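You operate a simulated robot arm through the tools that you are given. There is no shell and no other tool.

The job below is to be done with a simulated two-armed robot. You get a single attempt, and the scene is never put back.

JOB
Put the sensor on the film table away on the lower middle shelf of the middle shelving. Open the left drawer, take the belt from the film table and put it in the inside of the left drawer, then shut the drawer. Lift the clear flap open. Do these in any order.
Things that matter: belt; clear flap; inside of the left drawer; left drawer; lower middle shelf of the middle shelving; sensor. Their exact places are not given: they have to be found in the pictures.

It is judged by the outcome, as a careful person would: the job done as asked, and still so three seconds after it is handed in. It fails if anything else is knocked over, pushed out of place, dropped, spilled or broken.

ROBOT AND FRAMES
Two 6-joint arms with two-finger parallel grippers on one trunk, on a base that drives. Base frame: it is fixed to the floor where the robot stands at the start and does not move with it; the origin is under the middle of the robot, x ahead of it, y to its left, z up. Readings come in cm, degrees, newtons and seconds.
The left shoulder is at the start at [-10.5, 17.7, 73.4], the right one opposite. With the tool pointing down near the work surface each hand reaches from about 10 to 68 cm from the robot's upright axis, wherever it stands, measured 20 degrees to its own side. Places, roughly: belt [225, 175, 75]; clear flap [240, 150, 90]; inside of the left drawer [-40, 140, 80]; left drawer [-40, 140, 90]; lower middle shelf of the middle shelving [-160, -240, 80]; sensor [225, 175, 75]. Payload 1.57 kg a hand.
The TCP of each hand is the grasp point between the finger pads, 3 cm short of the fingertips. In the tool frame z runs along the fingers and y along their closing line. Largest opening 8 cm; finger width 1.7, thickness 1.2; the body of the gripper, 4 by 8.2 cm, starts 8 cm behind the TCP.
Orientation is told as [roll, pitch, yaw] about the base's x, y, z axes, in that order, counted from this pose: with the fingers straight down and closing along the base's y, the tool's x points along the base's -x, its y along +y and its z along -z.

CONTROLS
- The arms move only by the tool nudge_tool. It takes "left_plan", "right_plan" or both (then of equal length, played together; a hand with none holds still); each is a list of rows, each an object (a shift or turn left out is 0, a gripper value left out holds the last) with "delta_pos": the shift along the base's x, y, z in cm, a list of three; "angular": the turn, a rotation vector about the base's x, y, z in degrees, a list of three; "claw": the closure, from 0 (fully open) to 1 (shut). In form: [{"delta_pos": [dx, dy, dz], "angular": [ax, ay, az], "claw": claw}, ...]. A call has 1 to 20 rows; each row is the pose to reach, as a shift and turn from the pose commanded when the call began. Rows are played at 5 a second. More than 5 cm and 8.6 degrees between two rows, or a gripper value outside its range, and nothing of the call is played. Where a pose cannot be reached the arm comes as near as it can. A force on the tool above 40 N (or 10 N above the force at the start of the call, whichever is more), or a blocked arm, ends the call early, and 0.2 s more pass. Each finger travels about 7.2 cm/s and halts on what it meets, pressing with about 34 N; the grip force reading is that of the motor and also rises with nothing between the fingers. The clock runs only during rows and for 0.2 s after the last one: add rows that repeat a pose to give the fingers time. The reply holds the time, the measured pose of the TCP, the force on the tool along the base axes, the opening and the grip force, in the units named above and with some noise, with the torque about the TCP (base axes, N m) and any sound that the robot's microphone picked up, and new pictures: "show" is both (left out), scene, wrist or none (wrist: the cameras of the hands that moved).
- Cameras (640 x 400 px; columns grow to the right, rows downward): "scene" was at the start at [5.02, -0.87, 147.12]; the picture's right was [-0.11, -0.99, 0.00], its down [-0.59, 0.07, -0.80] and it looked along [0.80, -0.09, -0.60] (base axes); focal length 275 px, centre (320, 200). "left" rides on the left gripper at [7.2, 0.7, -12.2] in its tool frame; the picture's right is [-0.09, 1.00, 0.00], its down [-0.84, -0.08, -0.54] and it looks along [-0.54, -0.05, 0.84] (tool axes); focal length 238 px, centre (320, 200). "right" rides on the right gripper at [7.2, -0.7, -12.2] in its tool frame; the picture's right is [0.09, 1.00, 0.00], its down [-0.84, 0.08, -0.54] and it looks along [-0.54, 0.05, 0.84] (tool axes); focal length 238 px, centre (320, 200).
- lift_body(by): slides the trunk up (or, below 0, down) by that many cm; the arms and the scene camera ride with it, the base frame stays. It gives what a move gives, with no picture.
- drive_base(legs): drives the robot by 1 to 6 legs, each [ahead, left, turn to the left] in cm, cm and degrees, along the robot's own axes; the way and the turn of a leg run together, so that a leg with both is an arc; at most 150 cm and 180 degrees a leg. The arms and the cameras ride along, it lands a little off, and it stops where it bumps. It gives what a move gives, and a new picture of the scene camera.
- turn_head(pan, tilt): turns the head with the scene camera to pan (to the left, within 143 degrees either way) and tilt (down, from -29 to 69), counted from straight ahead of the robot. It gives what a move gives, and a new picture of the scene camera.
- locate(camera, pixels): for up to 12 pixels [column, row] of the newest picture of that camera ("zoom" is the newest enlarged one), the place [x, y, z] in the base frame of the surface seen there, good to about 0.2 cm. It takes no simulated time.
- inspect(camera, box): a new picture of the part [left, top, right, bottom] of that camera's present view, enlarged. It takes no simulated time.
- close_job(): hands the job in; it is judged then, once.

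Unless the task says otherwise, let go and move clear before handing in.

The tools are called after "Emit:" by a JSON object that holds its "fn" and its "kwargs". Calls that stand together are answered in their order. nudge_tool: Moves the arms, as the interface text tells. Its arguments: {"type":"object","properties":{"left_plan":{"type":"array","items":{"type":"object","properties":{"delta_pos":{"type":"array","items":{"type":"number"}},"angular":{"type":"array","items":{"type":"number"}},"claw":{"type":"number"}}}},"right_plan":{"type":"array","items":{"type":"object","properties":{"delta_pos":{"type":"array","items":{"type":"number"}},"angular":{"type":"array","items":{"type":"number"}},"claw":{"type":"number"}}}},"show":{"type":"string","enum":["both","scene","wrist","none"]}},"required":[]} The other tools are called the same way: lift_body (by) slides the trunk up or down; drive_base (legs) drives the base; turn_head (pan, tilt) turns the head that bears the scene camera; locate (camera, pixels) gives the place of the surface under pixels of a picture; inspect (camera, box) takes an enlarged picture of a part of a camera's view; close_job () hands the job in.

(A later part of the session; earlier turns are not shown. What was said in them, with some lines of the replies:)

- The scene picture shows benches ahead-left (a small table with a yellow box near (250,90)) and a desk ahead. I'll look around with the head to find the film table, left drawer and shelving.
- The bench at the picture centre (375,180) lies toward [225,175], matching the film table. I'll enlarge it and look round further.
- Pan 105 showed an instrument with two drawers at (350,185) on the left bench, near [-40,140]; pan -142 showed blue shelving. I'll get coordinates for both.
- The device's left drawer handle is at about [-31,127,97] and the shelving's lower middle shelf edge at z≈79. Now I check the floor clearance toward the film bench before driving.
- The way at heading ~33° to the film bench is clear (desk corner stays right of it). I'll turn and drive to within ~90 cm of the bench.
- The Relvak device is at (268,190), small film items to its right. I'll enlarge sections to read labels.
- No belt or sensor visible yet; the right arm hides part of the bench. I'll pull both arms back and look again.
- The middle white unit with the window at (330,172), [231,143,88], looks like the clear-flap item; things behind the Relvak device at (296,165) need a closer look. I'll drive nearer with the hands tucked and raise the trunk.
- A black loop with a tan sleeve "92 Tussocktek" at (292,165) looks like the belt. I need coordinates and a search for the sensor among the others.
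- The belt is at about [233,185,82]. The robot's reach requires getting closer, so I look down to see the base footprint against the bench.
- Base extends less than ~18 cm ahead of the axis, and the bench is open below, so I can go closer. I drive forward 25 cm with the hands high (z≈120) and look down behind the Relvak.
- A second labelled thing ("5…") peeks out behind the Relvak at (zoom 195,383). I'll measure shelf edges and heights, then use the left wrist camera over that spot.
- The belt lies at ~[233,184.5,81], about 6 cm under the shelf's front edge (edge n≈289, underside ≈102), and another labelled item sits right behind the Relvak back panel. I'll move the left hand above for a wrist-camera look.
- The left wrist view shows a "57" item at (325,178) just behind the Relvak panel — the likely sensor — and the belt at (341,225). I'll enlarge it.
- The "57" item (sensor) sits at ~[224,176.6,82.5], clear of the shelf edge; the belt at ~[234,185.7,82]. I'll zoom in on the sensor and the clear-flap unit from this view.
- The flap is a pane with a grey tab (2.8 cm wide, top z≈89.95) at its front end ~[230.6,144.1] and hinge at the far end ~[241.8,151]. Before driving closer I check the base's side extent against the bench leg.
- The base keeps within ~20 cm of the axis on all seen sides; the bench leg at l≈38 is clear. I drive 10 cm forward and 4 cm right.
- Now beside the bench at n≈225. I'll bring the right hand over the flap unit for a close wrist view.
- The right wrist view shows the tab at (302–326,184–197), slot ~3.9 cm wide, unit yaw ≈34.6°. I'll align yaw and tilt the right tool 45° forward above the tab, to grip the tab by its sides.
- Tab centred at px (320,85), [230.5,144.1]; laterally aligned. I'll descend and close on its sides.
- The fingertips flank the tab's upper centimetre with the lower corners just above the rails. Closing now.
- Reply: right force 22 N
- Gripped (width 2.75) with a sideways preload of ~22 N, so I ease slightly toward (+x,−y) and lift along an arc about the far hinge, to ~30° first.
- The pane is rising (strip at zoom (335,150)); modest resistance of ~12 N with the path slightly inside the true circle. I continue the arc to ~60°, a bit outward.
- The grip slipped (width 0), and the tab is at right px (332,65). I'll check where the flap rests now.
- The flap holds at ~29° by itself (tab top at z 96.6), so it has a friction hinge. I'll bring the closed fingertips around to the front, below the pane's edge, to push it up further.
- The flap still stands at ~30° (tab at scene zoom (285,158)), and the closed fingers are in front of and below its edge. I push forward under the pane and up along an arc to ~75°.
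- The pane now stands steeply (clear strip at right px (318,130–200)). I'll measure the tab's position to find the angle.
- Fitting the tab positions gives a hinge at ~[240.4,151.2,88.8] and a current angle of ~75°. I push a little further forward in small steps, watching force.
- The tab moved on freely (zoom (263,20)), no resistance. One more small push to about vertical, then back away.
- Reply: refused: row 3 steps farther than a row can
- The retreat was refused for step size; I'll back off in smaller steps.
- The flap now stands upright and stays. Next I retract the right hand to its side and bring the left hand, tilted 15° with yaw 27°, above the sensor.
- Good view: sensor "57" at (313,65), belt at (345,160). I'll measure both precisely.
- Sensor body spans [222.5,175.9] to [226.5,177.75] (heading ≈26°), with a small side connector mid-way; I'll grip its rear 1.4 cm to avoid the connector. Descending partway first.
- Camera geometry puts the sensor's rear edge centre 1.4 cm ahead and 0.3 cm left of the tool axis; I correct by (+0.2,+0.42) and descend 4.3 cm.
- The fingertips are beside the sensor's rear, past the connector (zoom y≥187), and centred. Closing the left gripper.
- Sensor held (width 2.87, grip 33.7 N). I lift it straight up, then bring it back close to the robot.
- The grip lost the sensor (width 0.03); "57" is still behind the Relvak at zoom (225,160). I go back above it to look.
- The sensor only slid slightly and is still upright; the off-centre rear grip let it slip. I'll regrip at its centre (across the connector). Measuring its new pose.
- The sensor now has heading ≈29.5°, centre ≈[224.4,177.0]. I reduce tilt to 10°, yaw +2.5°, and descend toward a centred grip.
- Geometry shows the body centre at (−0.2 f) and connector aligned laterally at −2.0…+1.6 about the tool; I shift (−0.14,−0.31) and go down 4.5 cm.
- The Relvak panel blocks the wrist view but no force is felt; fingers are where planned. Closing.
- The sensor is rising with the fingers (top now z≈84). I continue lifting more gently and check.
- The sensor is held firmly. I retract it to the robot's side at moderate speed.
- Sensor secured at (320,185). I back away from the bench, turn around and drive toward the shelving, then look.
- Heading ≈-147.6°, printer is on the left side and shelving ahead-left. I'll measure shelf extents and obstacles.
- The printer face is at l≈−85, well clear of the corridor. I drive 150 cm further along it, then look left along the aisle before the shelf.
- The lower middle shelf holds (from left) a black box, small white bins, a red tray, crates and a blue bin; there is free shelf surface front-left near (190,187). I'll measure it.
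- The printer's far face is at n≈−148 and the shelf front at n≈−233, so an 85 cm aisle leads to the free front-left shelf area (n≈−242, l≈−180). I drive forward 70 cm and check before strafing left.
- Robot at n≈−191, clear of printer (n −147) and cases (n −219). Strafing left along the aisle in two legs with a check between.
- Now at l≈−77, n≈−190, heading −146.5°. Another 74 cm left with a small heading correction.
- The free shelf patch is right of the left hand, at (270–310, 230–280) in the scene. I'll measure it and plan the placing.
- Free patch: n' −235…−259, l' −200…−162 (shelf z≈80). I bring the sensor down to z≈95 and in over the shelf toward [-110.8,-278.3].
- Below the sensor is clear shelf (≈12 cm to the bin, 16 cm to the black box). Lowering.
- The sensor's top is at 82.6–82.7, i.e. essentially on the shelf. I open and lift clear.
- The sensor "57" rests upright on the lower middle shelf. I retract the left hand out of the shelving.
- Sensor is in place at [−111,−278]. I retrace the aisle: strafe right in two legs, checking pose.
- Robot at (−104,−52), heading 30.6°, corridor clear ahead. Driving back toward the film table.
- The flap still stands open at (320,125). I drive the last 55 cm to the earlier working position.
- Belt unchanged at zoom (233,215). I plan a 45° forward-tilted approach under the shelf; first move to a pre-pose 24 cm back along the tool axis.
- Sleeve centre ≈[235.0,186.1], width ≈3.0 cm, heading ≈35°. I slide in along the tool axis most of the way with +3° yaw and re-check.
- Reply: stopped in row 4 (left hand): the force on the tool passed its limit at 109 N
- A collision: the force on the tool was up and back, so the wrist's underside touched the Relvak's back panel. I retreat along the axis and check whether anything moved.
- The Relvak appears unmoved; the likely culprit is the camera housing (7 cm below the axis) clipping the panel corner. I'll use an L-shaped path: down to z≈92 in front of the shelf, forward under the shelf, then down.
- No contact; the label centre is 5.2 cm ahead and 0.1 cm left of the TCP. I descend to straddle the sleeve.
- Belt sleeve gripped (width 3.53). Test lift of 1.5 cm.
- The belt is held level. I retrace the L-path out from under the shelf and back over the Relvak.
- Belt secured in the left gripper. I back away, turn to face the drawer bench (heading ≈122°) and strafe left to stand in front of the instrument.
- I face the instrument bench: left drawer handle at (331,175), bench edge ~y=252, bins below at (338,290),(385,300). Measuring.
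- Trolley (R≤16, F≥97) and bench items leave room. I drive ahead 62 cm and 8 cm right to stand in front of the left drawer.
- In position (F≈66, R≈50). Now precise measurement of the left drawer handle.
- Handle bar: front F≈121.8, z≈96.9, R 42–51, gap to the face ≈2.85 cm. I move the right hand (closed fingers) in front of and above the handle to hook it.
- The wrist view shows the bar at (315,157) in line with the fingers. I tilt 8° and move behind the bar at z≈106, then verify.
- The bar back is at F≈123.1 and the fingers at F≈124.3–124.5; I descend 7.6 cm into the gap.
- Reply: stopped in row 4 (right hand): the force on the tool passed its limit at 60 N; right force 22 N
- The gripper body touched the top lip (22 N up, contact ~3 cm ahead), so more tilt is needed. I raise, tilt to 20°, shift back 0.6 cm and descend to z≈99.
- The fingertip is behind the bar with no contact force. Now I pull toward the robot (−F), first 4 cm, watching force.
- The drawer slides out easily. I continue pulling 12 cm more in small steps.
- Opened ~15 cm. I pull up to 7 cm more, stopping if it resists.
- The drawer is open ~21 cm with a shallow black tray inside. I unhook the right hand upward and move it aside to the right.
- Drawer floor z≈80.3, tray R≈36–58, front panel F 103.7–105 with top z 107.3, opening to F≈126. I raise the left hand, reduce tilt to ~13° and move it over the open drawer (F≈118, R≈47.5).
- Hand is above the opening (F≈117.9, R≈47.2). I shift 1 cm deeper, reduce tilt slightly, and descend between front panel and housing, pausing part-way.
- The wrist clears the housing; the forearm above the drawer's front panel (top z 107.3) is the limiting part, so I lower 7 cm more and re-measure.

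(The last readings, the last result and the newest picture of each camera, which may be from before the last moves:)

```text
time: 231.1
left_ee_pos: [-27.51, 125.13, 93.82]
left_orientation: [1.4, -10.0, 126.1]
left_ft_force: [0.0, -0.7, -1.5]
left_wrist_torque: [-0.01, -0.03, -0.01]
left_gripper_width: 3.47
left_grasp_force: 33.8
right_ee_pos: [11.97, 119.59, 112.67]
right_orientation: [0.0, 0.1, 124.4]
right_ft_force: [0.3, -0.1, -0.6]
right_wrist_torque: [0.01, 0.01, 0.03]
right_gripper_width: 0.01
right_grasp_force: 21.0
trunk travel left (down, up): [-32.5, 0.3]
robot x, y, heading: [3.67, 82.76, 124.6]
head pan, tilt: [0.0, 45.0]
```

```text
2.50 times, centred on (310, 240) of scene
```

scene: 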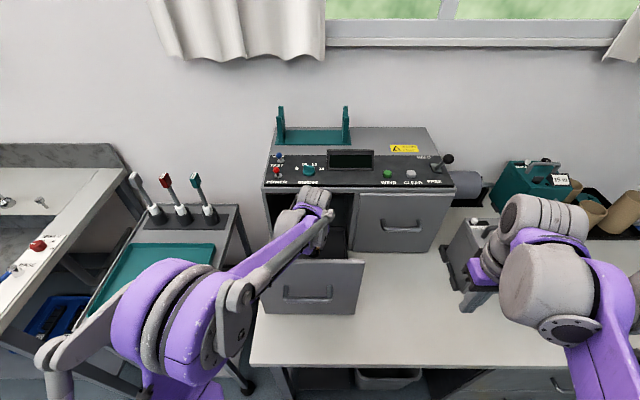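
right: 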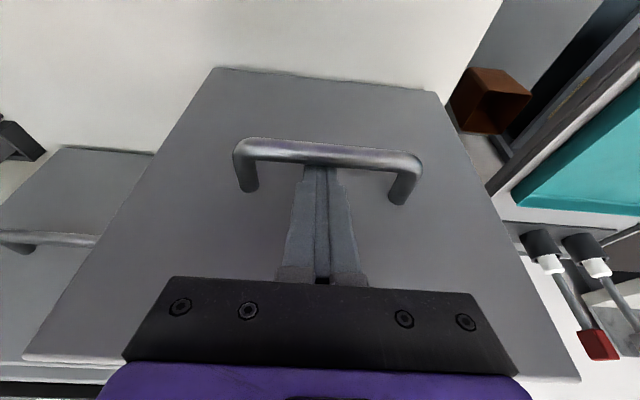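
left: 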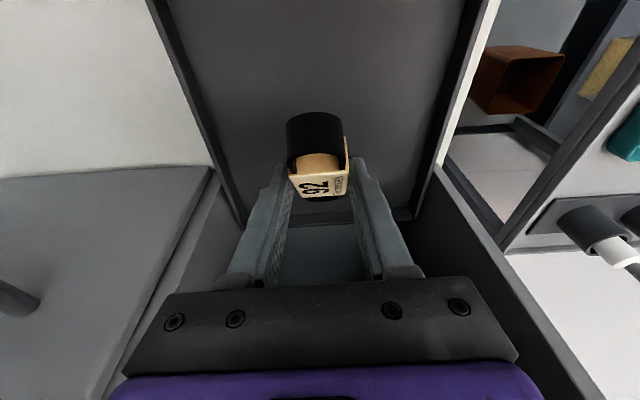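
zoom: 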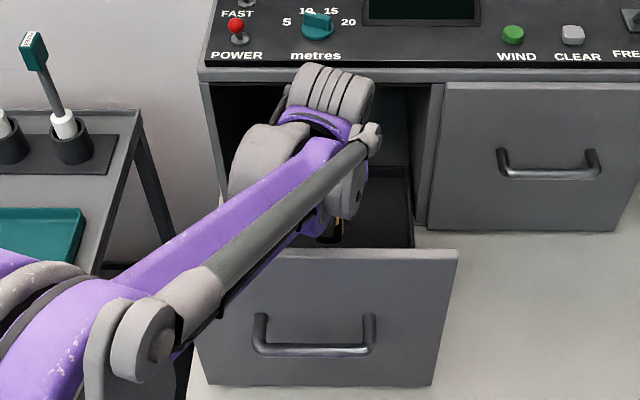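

Emit:
{"fn": "locate", "kwargs": {"camera": "scene", "pixels": [[282, 240], [270, 252], [295, 238], [290, 247], [262, 268], [278, 262], [300, 255], [270, 275], [265, 284], [290, 225], [310, 200], [245, 285]]}}

```text
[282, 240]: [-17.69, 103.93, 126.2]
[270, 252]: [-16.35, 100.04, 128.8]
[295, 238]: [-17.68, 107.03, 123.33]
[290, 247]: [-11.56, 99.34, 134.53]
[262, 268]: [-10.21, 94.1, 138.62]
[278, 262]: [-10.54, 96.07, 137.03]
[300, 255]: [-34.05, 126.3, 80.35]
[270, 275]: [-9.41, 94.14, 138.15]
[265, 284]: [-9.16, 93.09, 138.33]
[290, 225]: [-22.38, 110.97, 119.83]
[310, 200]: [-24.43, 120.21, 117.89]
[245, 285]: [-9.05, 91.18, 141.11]
```

The forearm's top at the panel is z≈120 (underside ~111), leaving a little room. I lower 2.5 cm more, gently.

Emit:
{"fn": "nudge_tool", "kwargs": {"left_plan": [{"delta_pos": [0, 0, -0.8]}, {"delta_pos": [0, 0, -1.6]}, {"delta_pos": [0, 0, -2.5]}, {"delta_pos": [0, 0, -2.5]}], "show": "both"}}

Emit:
{"fn": "locate", "kwargs": {"camera": "scene", "pixels": [[290, 228], [292, 232], [285, 238], [300, 228], [312, 203]]}}

Emit:
{"fn": "locate", "kwargs": {"camera": "left", "pixels": [[320, 130], [320, 160], [320, 185], [320, 115], [270, 100], [320, 60], [225, 30], [410, 60], [480, 20]]}}

```text
time: 232.1
left_ee_pos: [-27.42, 125.05, 91.19]
left_orientation: [1.3, -10.0, 126.1]
left_ft_force: [0.1, -0.9, 0.0]
left_wrist_torque: [0.0, -0.02, -0.01]
left_gripper_width: 3.51
left_grasp_force: 33.7
right_ee_pos: [11.95, 119.7, 112.65]
right_orientation: [-0.1, 0.1, 124.2]
right_ft_force: [-0.2, 0.2, -0.6]
right_wrist_torque: [0.01, -0.02, 0.01]
right_gripper_width: 0.01
right_grasp_force: 21.9
trunk travel left (down, up): [-32.5, 0.3]
robot x, y, heading: [4.25, 82.96, 124.5]
head pan, tilt: [0.0, 45.0]
```

scene: 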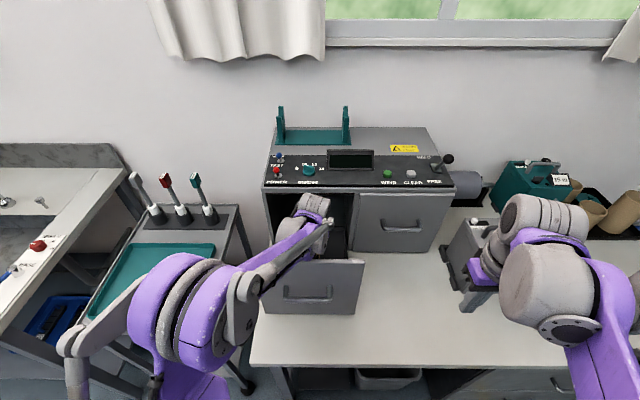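
left: 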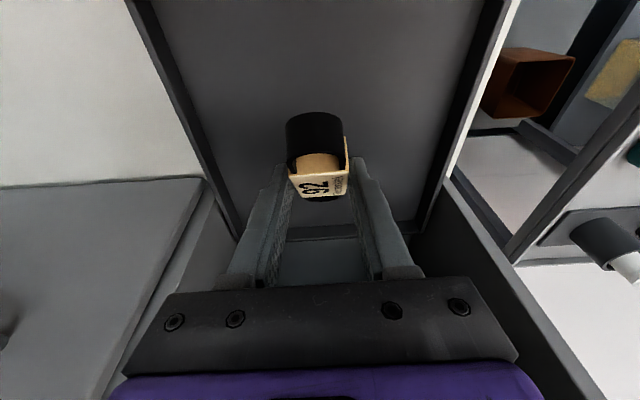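

```text
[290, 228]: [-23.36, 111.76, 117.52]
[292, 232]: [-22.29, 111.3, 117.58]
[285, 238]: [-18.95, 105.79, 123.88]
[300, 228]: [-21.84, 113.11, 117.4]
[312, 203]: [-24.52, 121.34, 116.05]
```

```text
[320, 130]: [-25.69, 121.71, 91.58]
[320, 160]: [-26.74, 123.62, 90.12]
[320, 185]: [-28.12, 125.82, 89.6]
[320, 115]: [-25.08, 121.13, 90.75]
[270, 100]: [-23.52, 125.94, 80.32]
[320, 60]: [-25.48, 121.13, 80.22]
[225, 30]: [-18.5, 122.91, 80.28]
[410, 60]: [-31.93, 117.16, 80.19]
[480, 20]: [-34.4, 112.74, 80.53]
```

The belt's underside is now ~5 cm above the tray. I try 1.2 cm lower in small steps, watching force.

Emit:
{"fn": "nudge_tool", "kwargs": {"left_plan": [{"delta_pos": [0, 0, -0.4]}, {"delta_pos": [0, 0, -0.8]}, {"delta_pos": [0, 0, -1.2]}, {"delta_pos": [0, 0, -1.2]}], "show": "none"}}

Emit:
{"fn": "inspect", "kwargs": {"camera": "scene", "box": [240, 180, 380, 320]}}

```text
time: 233.1
left_ee_pos: [-27.6, 124.92, 90.07]
left_orientation: [1.4, -10.0, 126.1]
left_ft_force: [-0.6, -0.1, -0.2]
left_wrist_torque: [0.0, 0.0, -0.02]
left_gripper_width: 3.51
left_grasp_force: 33.5
right_ee_pos: [11.94, 119.64, 112.57]
right_orientation: [0.0, -0.1, 124.3]
right_ft_force: [1.1, -0.8, 0.2]
right_wrist_torque: [-0.02, 0.0, 0.0]
right_gripper_width: 0.0
right_grasp_force: 21.2
trunk travel left (down, up): [-32.5, 0.3]
robot x, y, heading: [3.91, 82.38, 124.3]
head pan, tilt: [0.0, 45.0]
```

```text
2.86 times, centred on (310, 250) of scene
```

zoom: 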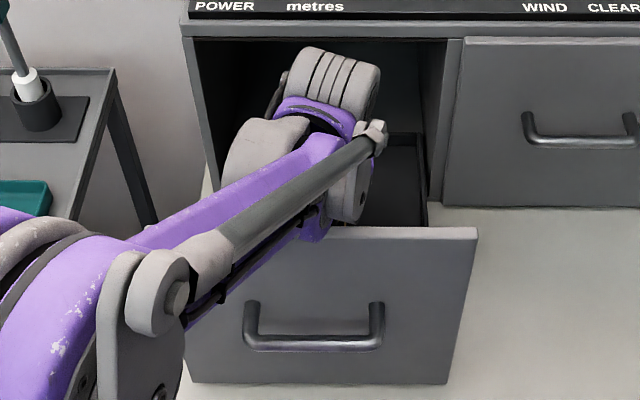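

The forearm is close to the front panel's top, so I stop here; the belt is only ~4 cm above the tray. Releasing it now.

Emit:
{"fn": "nudge_tool", "kwargs": {"left_plan": [{"claw": 0.5}, {"claw": 0.4}, {"claw": 0.3}, {"claw": 0.3}, {"claw": 0.3}], "show": "wrist"}}

Emit:
{"fn": "inspect", "kwargs": {"camera": "left", "box": [200, 40, 440, 240]}}

```text
time: 234.3
left_ee_pos: [-27.57, 125.05, 89.95]
left_orientation: [1.4, -10.0, 126.1]
left_ft_force: [0.1, -0.3, 1.0]
left_wrist_torque: [-0.01, 0.04, 0.01]
left_gripper_width: 5.59
left_grasp_force: 0.0
right_ee_pos: [11.89, 119.54, 112.57]
right_orientation: [0.0, 0.0, 124.3]
right_ft_force: [-0.3, -0.6, 0.6]
right_wrist_torque: [0.01, -0.02, -0.01]
right_gripper_width: 0.01
right_grasp_force: 21.1
trunk travel left (down, up): [-32.5, 0.3]
robot x, y, heading: [4.07, 82.7, 124.3]
head pan, tilt: [0.0, 45.0]
```

left: 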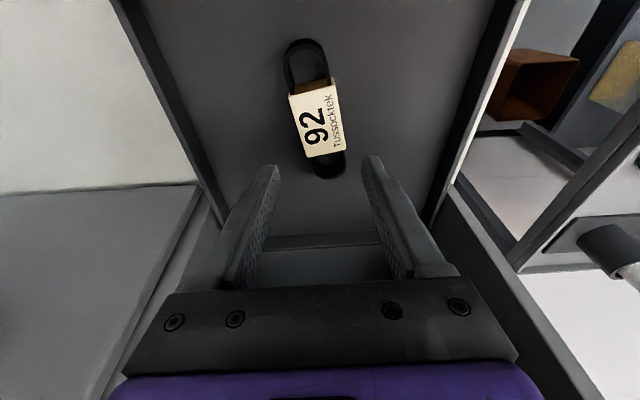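

```text
2.00 times, centred on (320, 140) of left
```

zoom: 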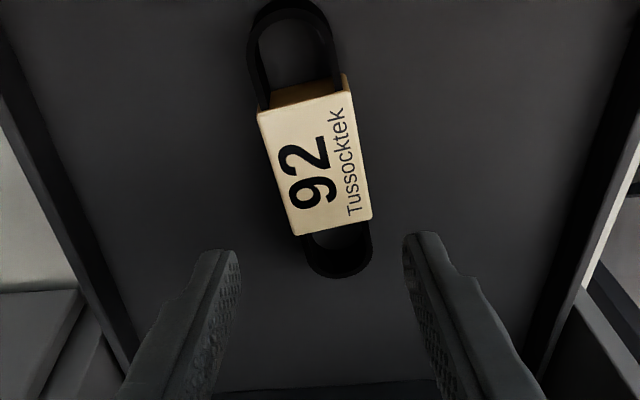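

The belt lies flat in the drawer. I raise the left hand straight out and return it to the left side.

Emit:
{"fn": "nudge_tool", "kwargs": {"left_plan": [{"delta_pos": [0, 0, 4]}, {"delta_pos": [0, 0, 8]}, {"delta_pos": [0, 0, 12]}, {"delta_pos": [0, 0, 16]}, {"delta_pos": [0, 0, 20]}, {"delta_pos": [0, 0, 24]}, {"delta_pos": [0, 0, 27]}, {"delta_pos": [-1.3, -3.8, 27]}, {"delta_pos": [-2.6, -7.6, 27]}, {"delta_pos": [-3.9, -11.5, 27]}, {"delta_pos": [-5.1, -15.3, 27]}, {"delta_pos": [-6.4, -19.1, 27]}, {"delta_pos": [-7.7, -23, 27]}, {"delta_pos": [-9, -26.8, 27]}], "show": "scene"}}

Emit:
{"fn": "inspect", "kwargs": {"camera": "scene", "box": [240, 160, 380, 320]}}

```text
time: 237.3
left_ee_pos: [-36.53, 98.01, 116.83]
left_orientation: [1.4, -10.0, 126.1]
left_ft_force: [-0.9, -0.9, 0.4]
left_wrist_torque: [0.05, 0.01, 0.0]
left_gripper_width: 5.6
left_grasp_force: 0.2
right_ee_pos: [11.89, 119.41, 112.69]
right_orientation: [0.0, 0.0, 124.3]
right_ft_force: [-0.4, 0.3, -0.1]
right_wrist_torque: [-0.01, -0.03, 0.0]
right_gripper_width: 0.0
right_grasp_force: 21.0
trunk travel left (down, up): [-32.5, 0.3]
robot x, y, heading: [3.67, 82.53, 124.7]
head pan, tilt: [0.0, 45.0]
```

scene: 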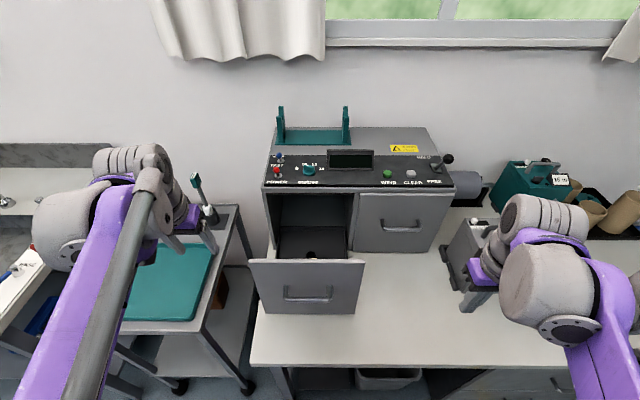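

```text
2.50 times, centred on (310, 240) of scene
```

zoom: 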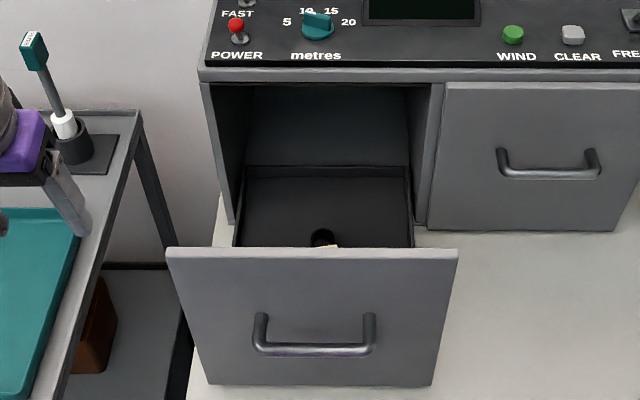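

The belt is inside (dark loop at zoom (322,240)). Now the right hand goes in front of the handle to push the drawer shut.

Emit:
{"fn": "nudge_tool", "kwargs": {"right_plan": [{"delta_pos": [-3.7, -2.2, 0]}, {"delta_pos": [-7.4, -4.3, 0]}, {"delta_pos": [-11.1, -6.5, 0]}, {"delta_pos": [-14.8, -8.7, 0]}, {"delta_pos": [-18.5, -10.9, 0]}, {"delta_pos": [-22.2, -13, 0]}, {"delta_pos": [-25.9, -15.2, 0]}, {"delta_pos": [-25.9, -15.2, -4]}, {"delta_pos": [-25.9, -15.2, -8]}, {"delta_pos": [-25.9, -15.2, -12]}, {"delta_pos": [-25.9, -15.2, -14.5]}], "show": "both"}}

```text
time: 239.7
left_ee_pos: [-36.59, 98.09, 116.78]
left_orientation: [1.4, -10.0, 126.1]
left_ft_force: [-0.2, -0.2, 0.4]
left_wrist_torque: [-0.02, 0.02, 0.0]
left_gripper_width: 5.58
left_grasp_force: 0.0
right_ee_pos: [-14.13, 104.75, 98.18]
right_orientation: [0.0, 0.0, 124.2]
right_ft_force: [0.3, -0.1, 0.2]
right_wrist_torque: [0.01, 0.04, -0.01]
right_gripper_width: 0.0
right_grasp_force: 21.1
trunk travel left (down, up): [-32.5, 0.3]
robot x, y, heading: [3.83, 82.87, 124.4]
head pan, tilt: [0.0, 45.0]
```

scene: 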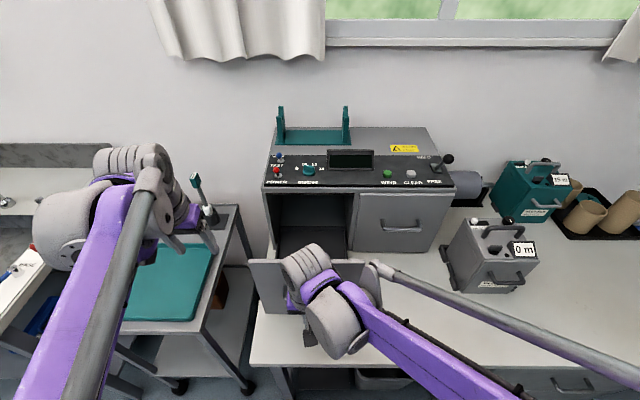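
right: 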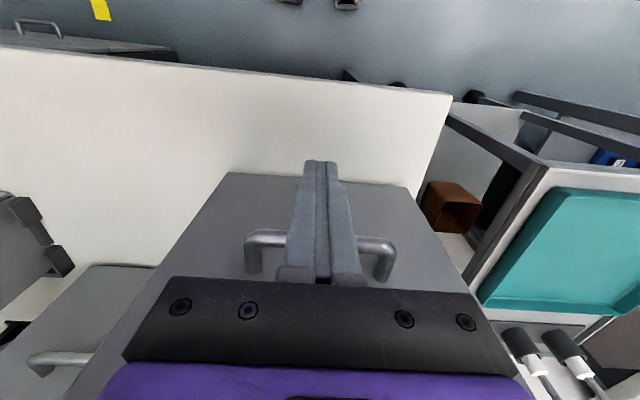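

Fingers are centred in front of the handle (wrist view x≈320). I push the drawer in by ~23 cm of travel.

Emit:
{"fn": "nudge_tool", "kwargs": {"right_plan": [{"delta_pos": [-0.73, 1.07, 0]}, {"delta_pos": [-1.46, 2.15, 0]}, {"delta_pos": [-2.19, 3.22, 0]}, {"delta_pos": [-2.92, 4.3, 0]}, {"delta_pos": [-3.65, 5.37, 0]}, {"delta_pos": [-4.38, 6.45, 0]}, {"delta_pos": [-5.11, 7.52, 0]}, {"delta_pos": [-5.84, 8.6, 0]}, {"delta_pos": [-6.57, 9.67, 0]}, {"delta_pos": [-7.3, 10.75, 0]}, {"delta_pos": [-8.03, 11.8, 0]}, {"delta_pos": [-8.77, 12.9, 0]}, {"delta_pos": [-9.5, 13.97, 0]}, {"delta_pos": [-10.2, 15.0, 0]}, {"delta_pos": [-10.96, 16.1, 0]}, {"delta_pos": [-11.7, 17.2, 0]}, {"delta_pos": [-12.4, 18.3, 0]}, {"delta_pos": [-13.15, 19.35, 0]}], "show": "both"}}

```text
time: 243.5
left_ee_pos: [-36.54, 98.14, 116.73]
left_orientation: [1.4, -10.0, 126.1]
left_ft_force: [0.2, 0.1, -0.7]
left_wrist_torque: [-0.02, -0.02, -0.01]
left_gripper_width: 5.6
left_grasp_force: 0.0
right_ee_pos: [-27.2, 123.76, 98.23]
right_orientation: [0.0, 0.0, 124.3]
right_ft_force: [1.2, 0.2, 0.1]
right_wrist_torque: [0.0, -0.02, 0.0]
right_gripper_width: 0.0
right_grasp_force: 20.9
trunk travel left (down, up): [-32.5, 0.3]
robot x, y, heading: [3.68, 82.18, 124.3]
head pan, tilt: [0.0, 45.0]
```

scene: 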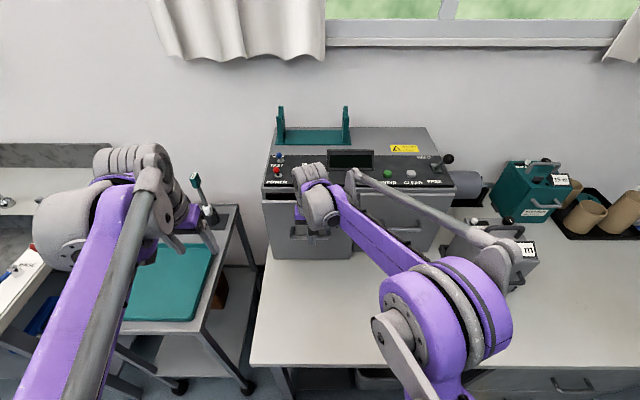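
right: 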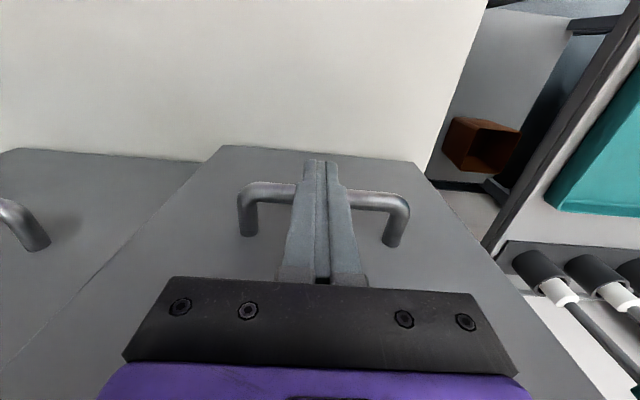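

Nearly closed (TCP F≈117.6). I push the last ~3.6 cm in small steps.

Emit:
{"fn": "nudge_tool", "kwargs": {"right_plan": [{"delta_pos": [-0.45, 0.66, 0]}, {"delta_pos": [-0.9, 1.3, 0]}, {"delta_pos": [-1.3, 1.95, 0]}, {"delta_pos": [-1.65, 2.4, 0]}, {"delta_pos": [-1.9, 2.8, 0]}, {"delta_pos": [-2.05, 3.0, 0]}], "show": "both"}}

```text
time: 244.9
left_ee_pos: [-36.47, 97.74, 116.84]
left_orientation: [1.4, -10.0, 126.0]
left_ft_force: [0.3, -0.3, 0.2]
left_wrist_torque: [0.01, 0.0, -0.02]
left_gripper_width: 5.59
left_grasp_force: 0.0
right_ee_pos: [-28.87, 126.32, 98.24]
right_orientation: [0.0, 0.2, 124.4]
right_ft_force: [17.1, -20.9, -8.6]
right_wrist_torque: [-0.43, -0.32, -0.06]
right_gripper_width: 0.0
right_grasp_force: 20.9
trunk travel left (down, up): [-32.5, 0.3]
robot x, y, heading: [3.81, 82.38, 124.6]
head pan, tilt: [0.0, 45.0]
```

scene: 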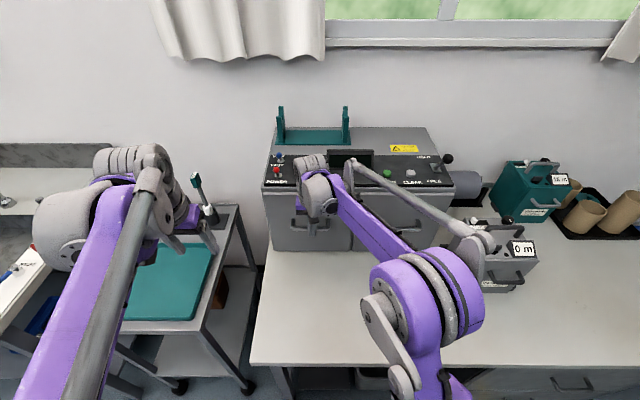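
right: 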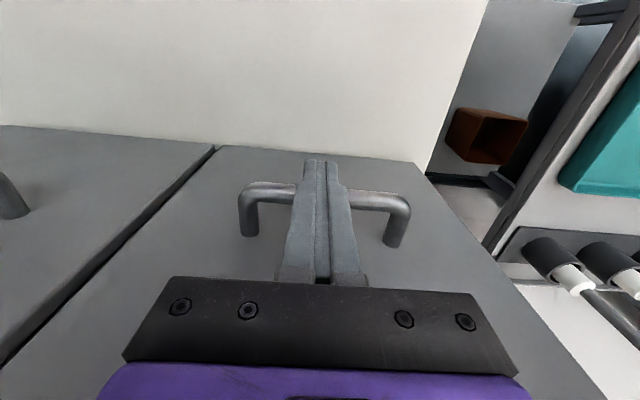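

A firm stop (≈27 N) — the drawer is shut. I back the right hand off and verify the faces are flush.

Emit:
{"fn": "nudge_tool", "kwargs": {"right_plan": [{"delta_pos": [1.1, -1.65, 0]}, {"delta_pos": [3.4, -5, 1]}, {"delta_pos": [5.6, -8.3, 3]}, {"delta_pos": [6.7, -9.9, 7]}, {"delta_pos": [6.7, -9.9, 11]}, {"delta_pos": [9, -9, 14]}, {"delta_pos": [13, -7, 15]}, {"delta_pos": [17, -5, 15]}, {"delta_pos": [21, -3, 15]}, {"delta_pos": [25, -1, 15]}, {"delta_pos": [29, 1, 15]}, {"delta_pos": [33, 3, 15]}], "show": "scene"}}

Emit:
{"fn": "inspect", "kwargs": {"camera": "scene", "box": [240, 150, 440, 270]}}

Emit:
{"fn": "locate", "kwargs": {"camera": "scene", "pixels": [[310, 215], [310, 245], [280, 215], [345, 215], [365, 215], [400, 210], [430, 212], [310, 229], [400, 229]]}}

```text
time: 247.5
left_ee_pos: [-36.49, 98.12, 116.85]
left_orientation: [1.4, -10.0, 126.1]
left_ft_force: [0.1, -0.3, 0.0]
left_wrist_torque: [-0.01, 0.02, 0.02]
left_gripper_width: 5.59
left_grasp_force: 0.1
right_ee_pos: [3.86, 129.53, 113.22]
right_orientation: [0.2, 0.0, 124.2]
right_ft_force: [-0.2, 0.5, 0.2]
right_wrist_torque: [0.02, 0.01, 0.01]
right_gripper_width: 0.0
right_grasp_force: 21.2
trunk travel left (down, up): [-32.5, 0.3]
robot x, y, heading: [3.67, 82.57, 124.6]
head pan, tilt: [0.0, 45.0]
```

scene: 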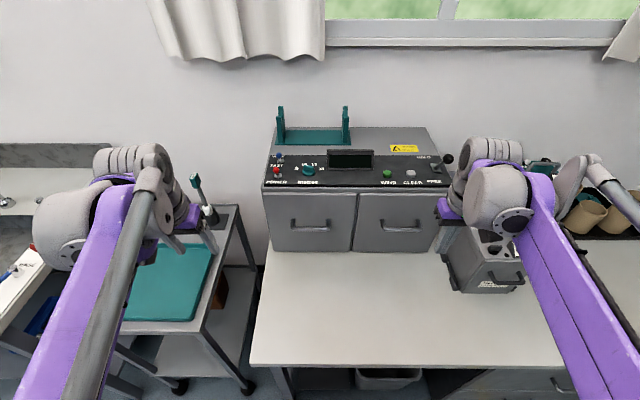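

```text
3.20 times, centred on (340, 210) of scene
```

zoom: 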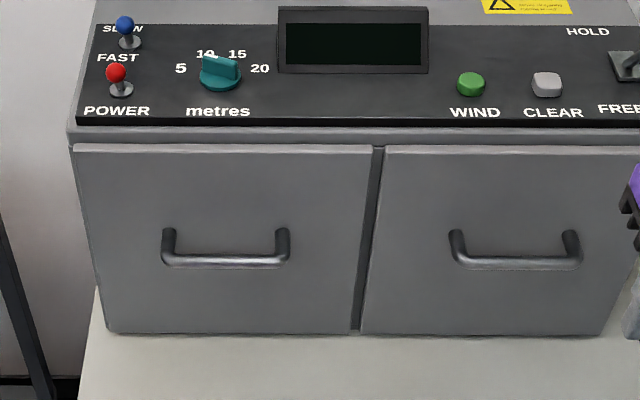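

```text
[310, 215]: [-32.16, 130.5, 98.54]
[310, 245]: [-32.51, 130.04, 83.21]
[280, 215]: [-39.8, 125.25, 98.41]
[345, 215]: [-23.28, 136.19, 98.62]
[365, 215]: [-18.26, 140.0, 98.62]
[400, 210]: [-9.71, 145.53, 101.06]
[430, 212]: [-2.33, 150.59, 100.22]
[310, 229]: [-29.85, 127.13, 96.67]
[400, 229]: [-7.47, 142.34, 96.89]
```

The left drawer is flush again (face at [−32.2,130.5], as before). I back off with arms clear and check the film table from here.

Emit:
{"fn": "drive_base", "kwargs": {"legs": [[-45, 0, 0]]}}

Emit:
{"fn": "turn_head", "kwargs": {"pan": -88, "tilt": 20}}

Emit:
{"fn": "inspect", "kwargs": {"camera": "scene", "box": [230, 130, 410, 250]}}

```text
time: 250.2
left_ee_pos: [-11.51, 61.64, 116.76]
left_orientation: [1.4, -10.1, 126.1]
left_ft_force: [0.4, 0.2, 0.3]
left_wrist_torque: [0.02, -0.03, -0.01]
left_gripper_width: 5.56
left_grasp_force: 0.0
right_ee_pos: [28.75, 92.93, 113.33]
right_orientation: [0.0, 0.0, 124.2]
right_ft_force: [-0.6, -0.5, 0.9]
right_wrist_torque: [-0.03, 0.02, 0.0]
right_gripper_width: 0.0
right_grasp_force: 21.6
trunk travel left (down, up): [-32.5, 0.3]
robot x, y, heading: [28.9, 46.1, 124.2]
head pan, tilt: [0.0, 45.0]
```

scene: 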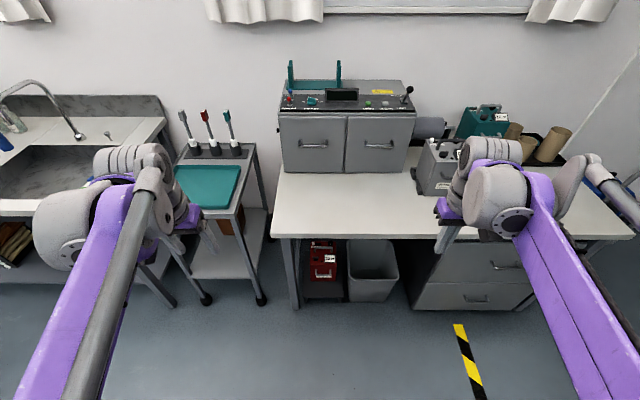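

```text
time: 251.8
left_ee_pos: [-11.46, 61.54, 116.78]
left_orientation: [1.4, -10.0, 126.0]
left_ft_force: [0.3, -0.7, 0.7]
left_wrist_torque: [-0.02, 0.01, 0.0]
left_gripper_width: 5.58
left_grasp_force: 0.1
right_ee_pos: [28.79, 92.79, 113.21]
right_orientation: [0.0, 0.0, 124.2]
right_ft_force: [0.3, -0.8, 0.6]
right_wrist_torque: [-0.02, -0.01, 0.0]
right_gripper_width: 0.0
right_grasp_force: 21.0
trunk travel left (down, up): [-32.5, 0.3]
robot x, y, heading: [28.9, 45.52, 124.4]
head pan, tilt: [-88.0, 20.0]
```

scene: 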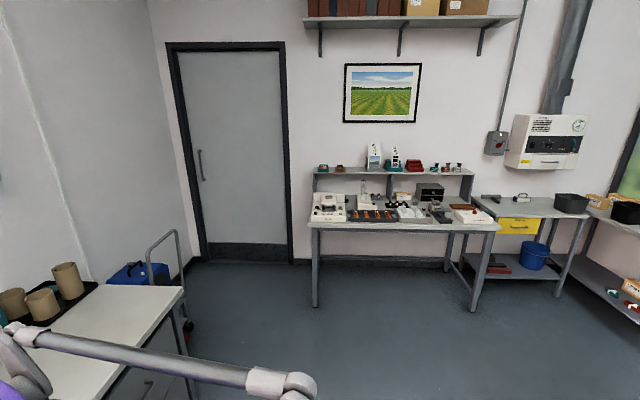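

```text
3.33 times, centred on (320, 190) of scene
```

zoom: 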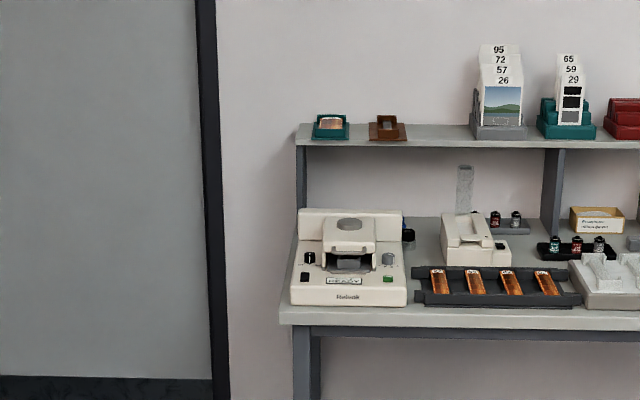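

All goals check out: sensor "57" stands on the lower middle shelf, the belt is in the shut left drawer (faces flush), and the clear flap stands upright at zoom (465,190) with the other items in place. Both hands are free and clear, so I hand in.

Emit:
{"fn": "close_job", "kwargs": {}}

```text
The job is handed in.
```

All three parts of the job are done and it has been handed in. I don't have the verdict, so the state below comes from my last pictures.

- **Sensor:** the one marked "57" stands upright on the lower middle shelf of the middle shelving, on the clear patch in front of the black box.
- **Belt:** it lies flat in the tray of the left drawer. I let it go about 4 cm above the tray because the forearm was close to the drawer's front panel. The drawer is shut and its face is flush with where it was before.
- **Clear flap:** it stands upright at roughly 90° and stayed there on its own for the rest of the job.

Three contacts along the way may matter to the judging:

- **First grip on the sensor:** it slipped out of the gripper. It shifted slightly on the table but stayed upright.
- **Relvak device:** the left hand, probably its camera housing, hit the back panel with a brief 109 N reading. Comparing pictures, I saw no sign that the device moved.
- **Instrument with the drawers:** while I reached for the drawer handle, the gripper body pressed on the instrument's top lip. The brief peak was 60 N, and nothing appeared to move.

Nothing else looked out of place in the last views, though I did not look back at the shelving after leaving it.
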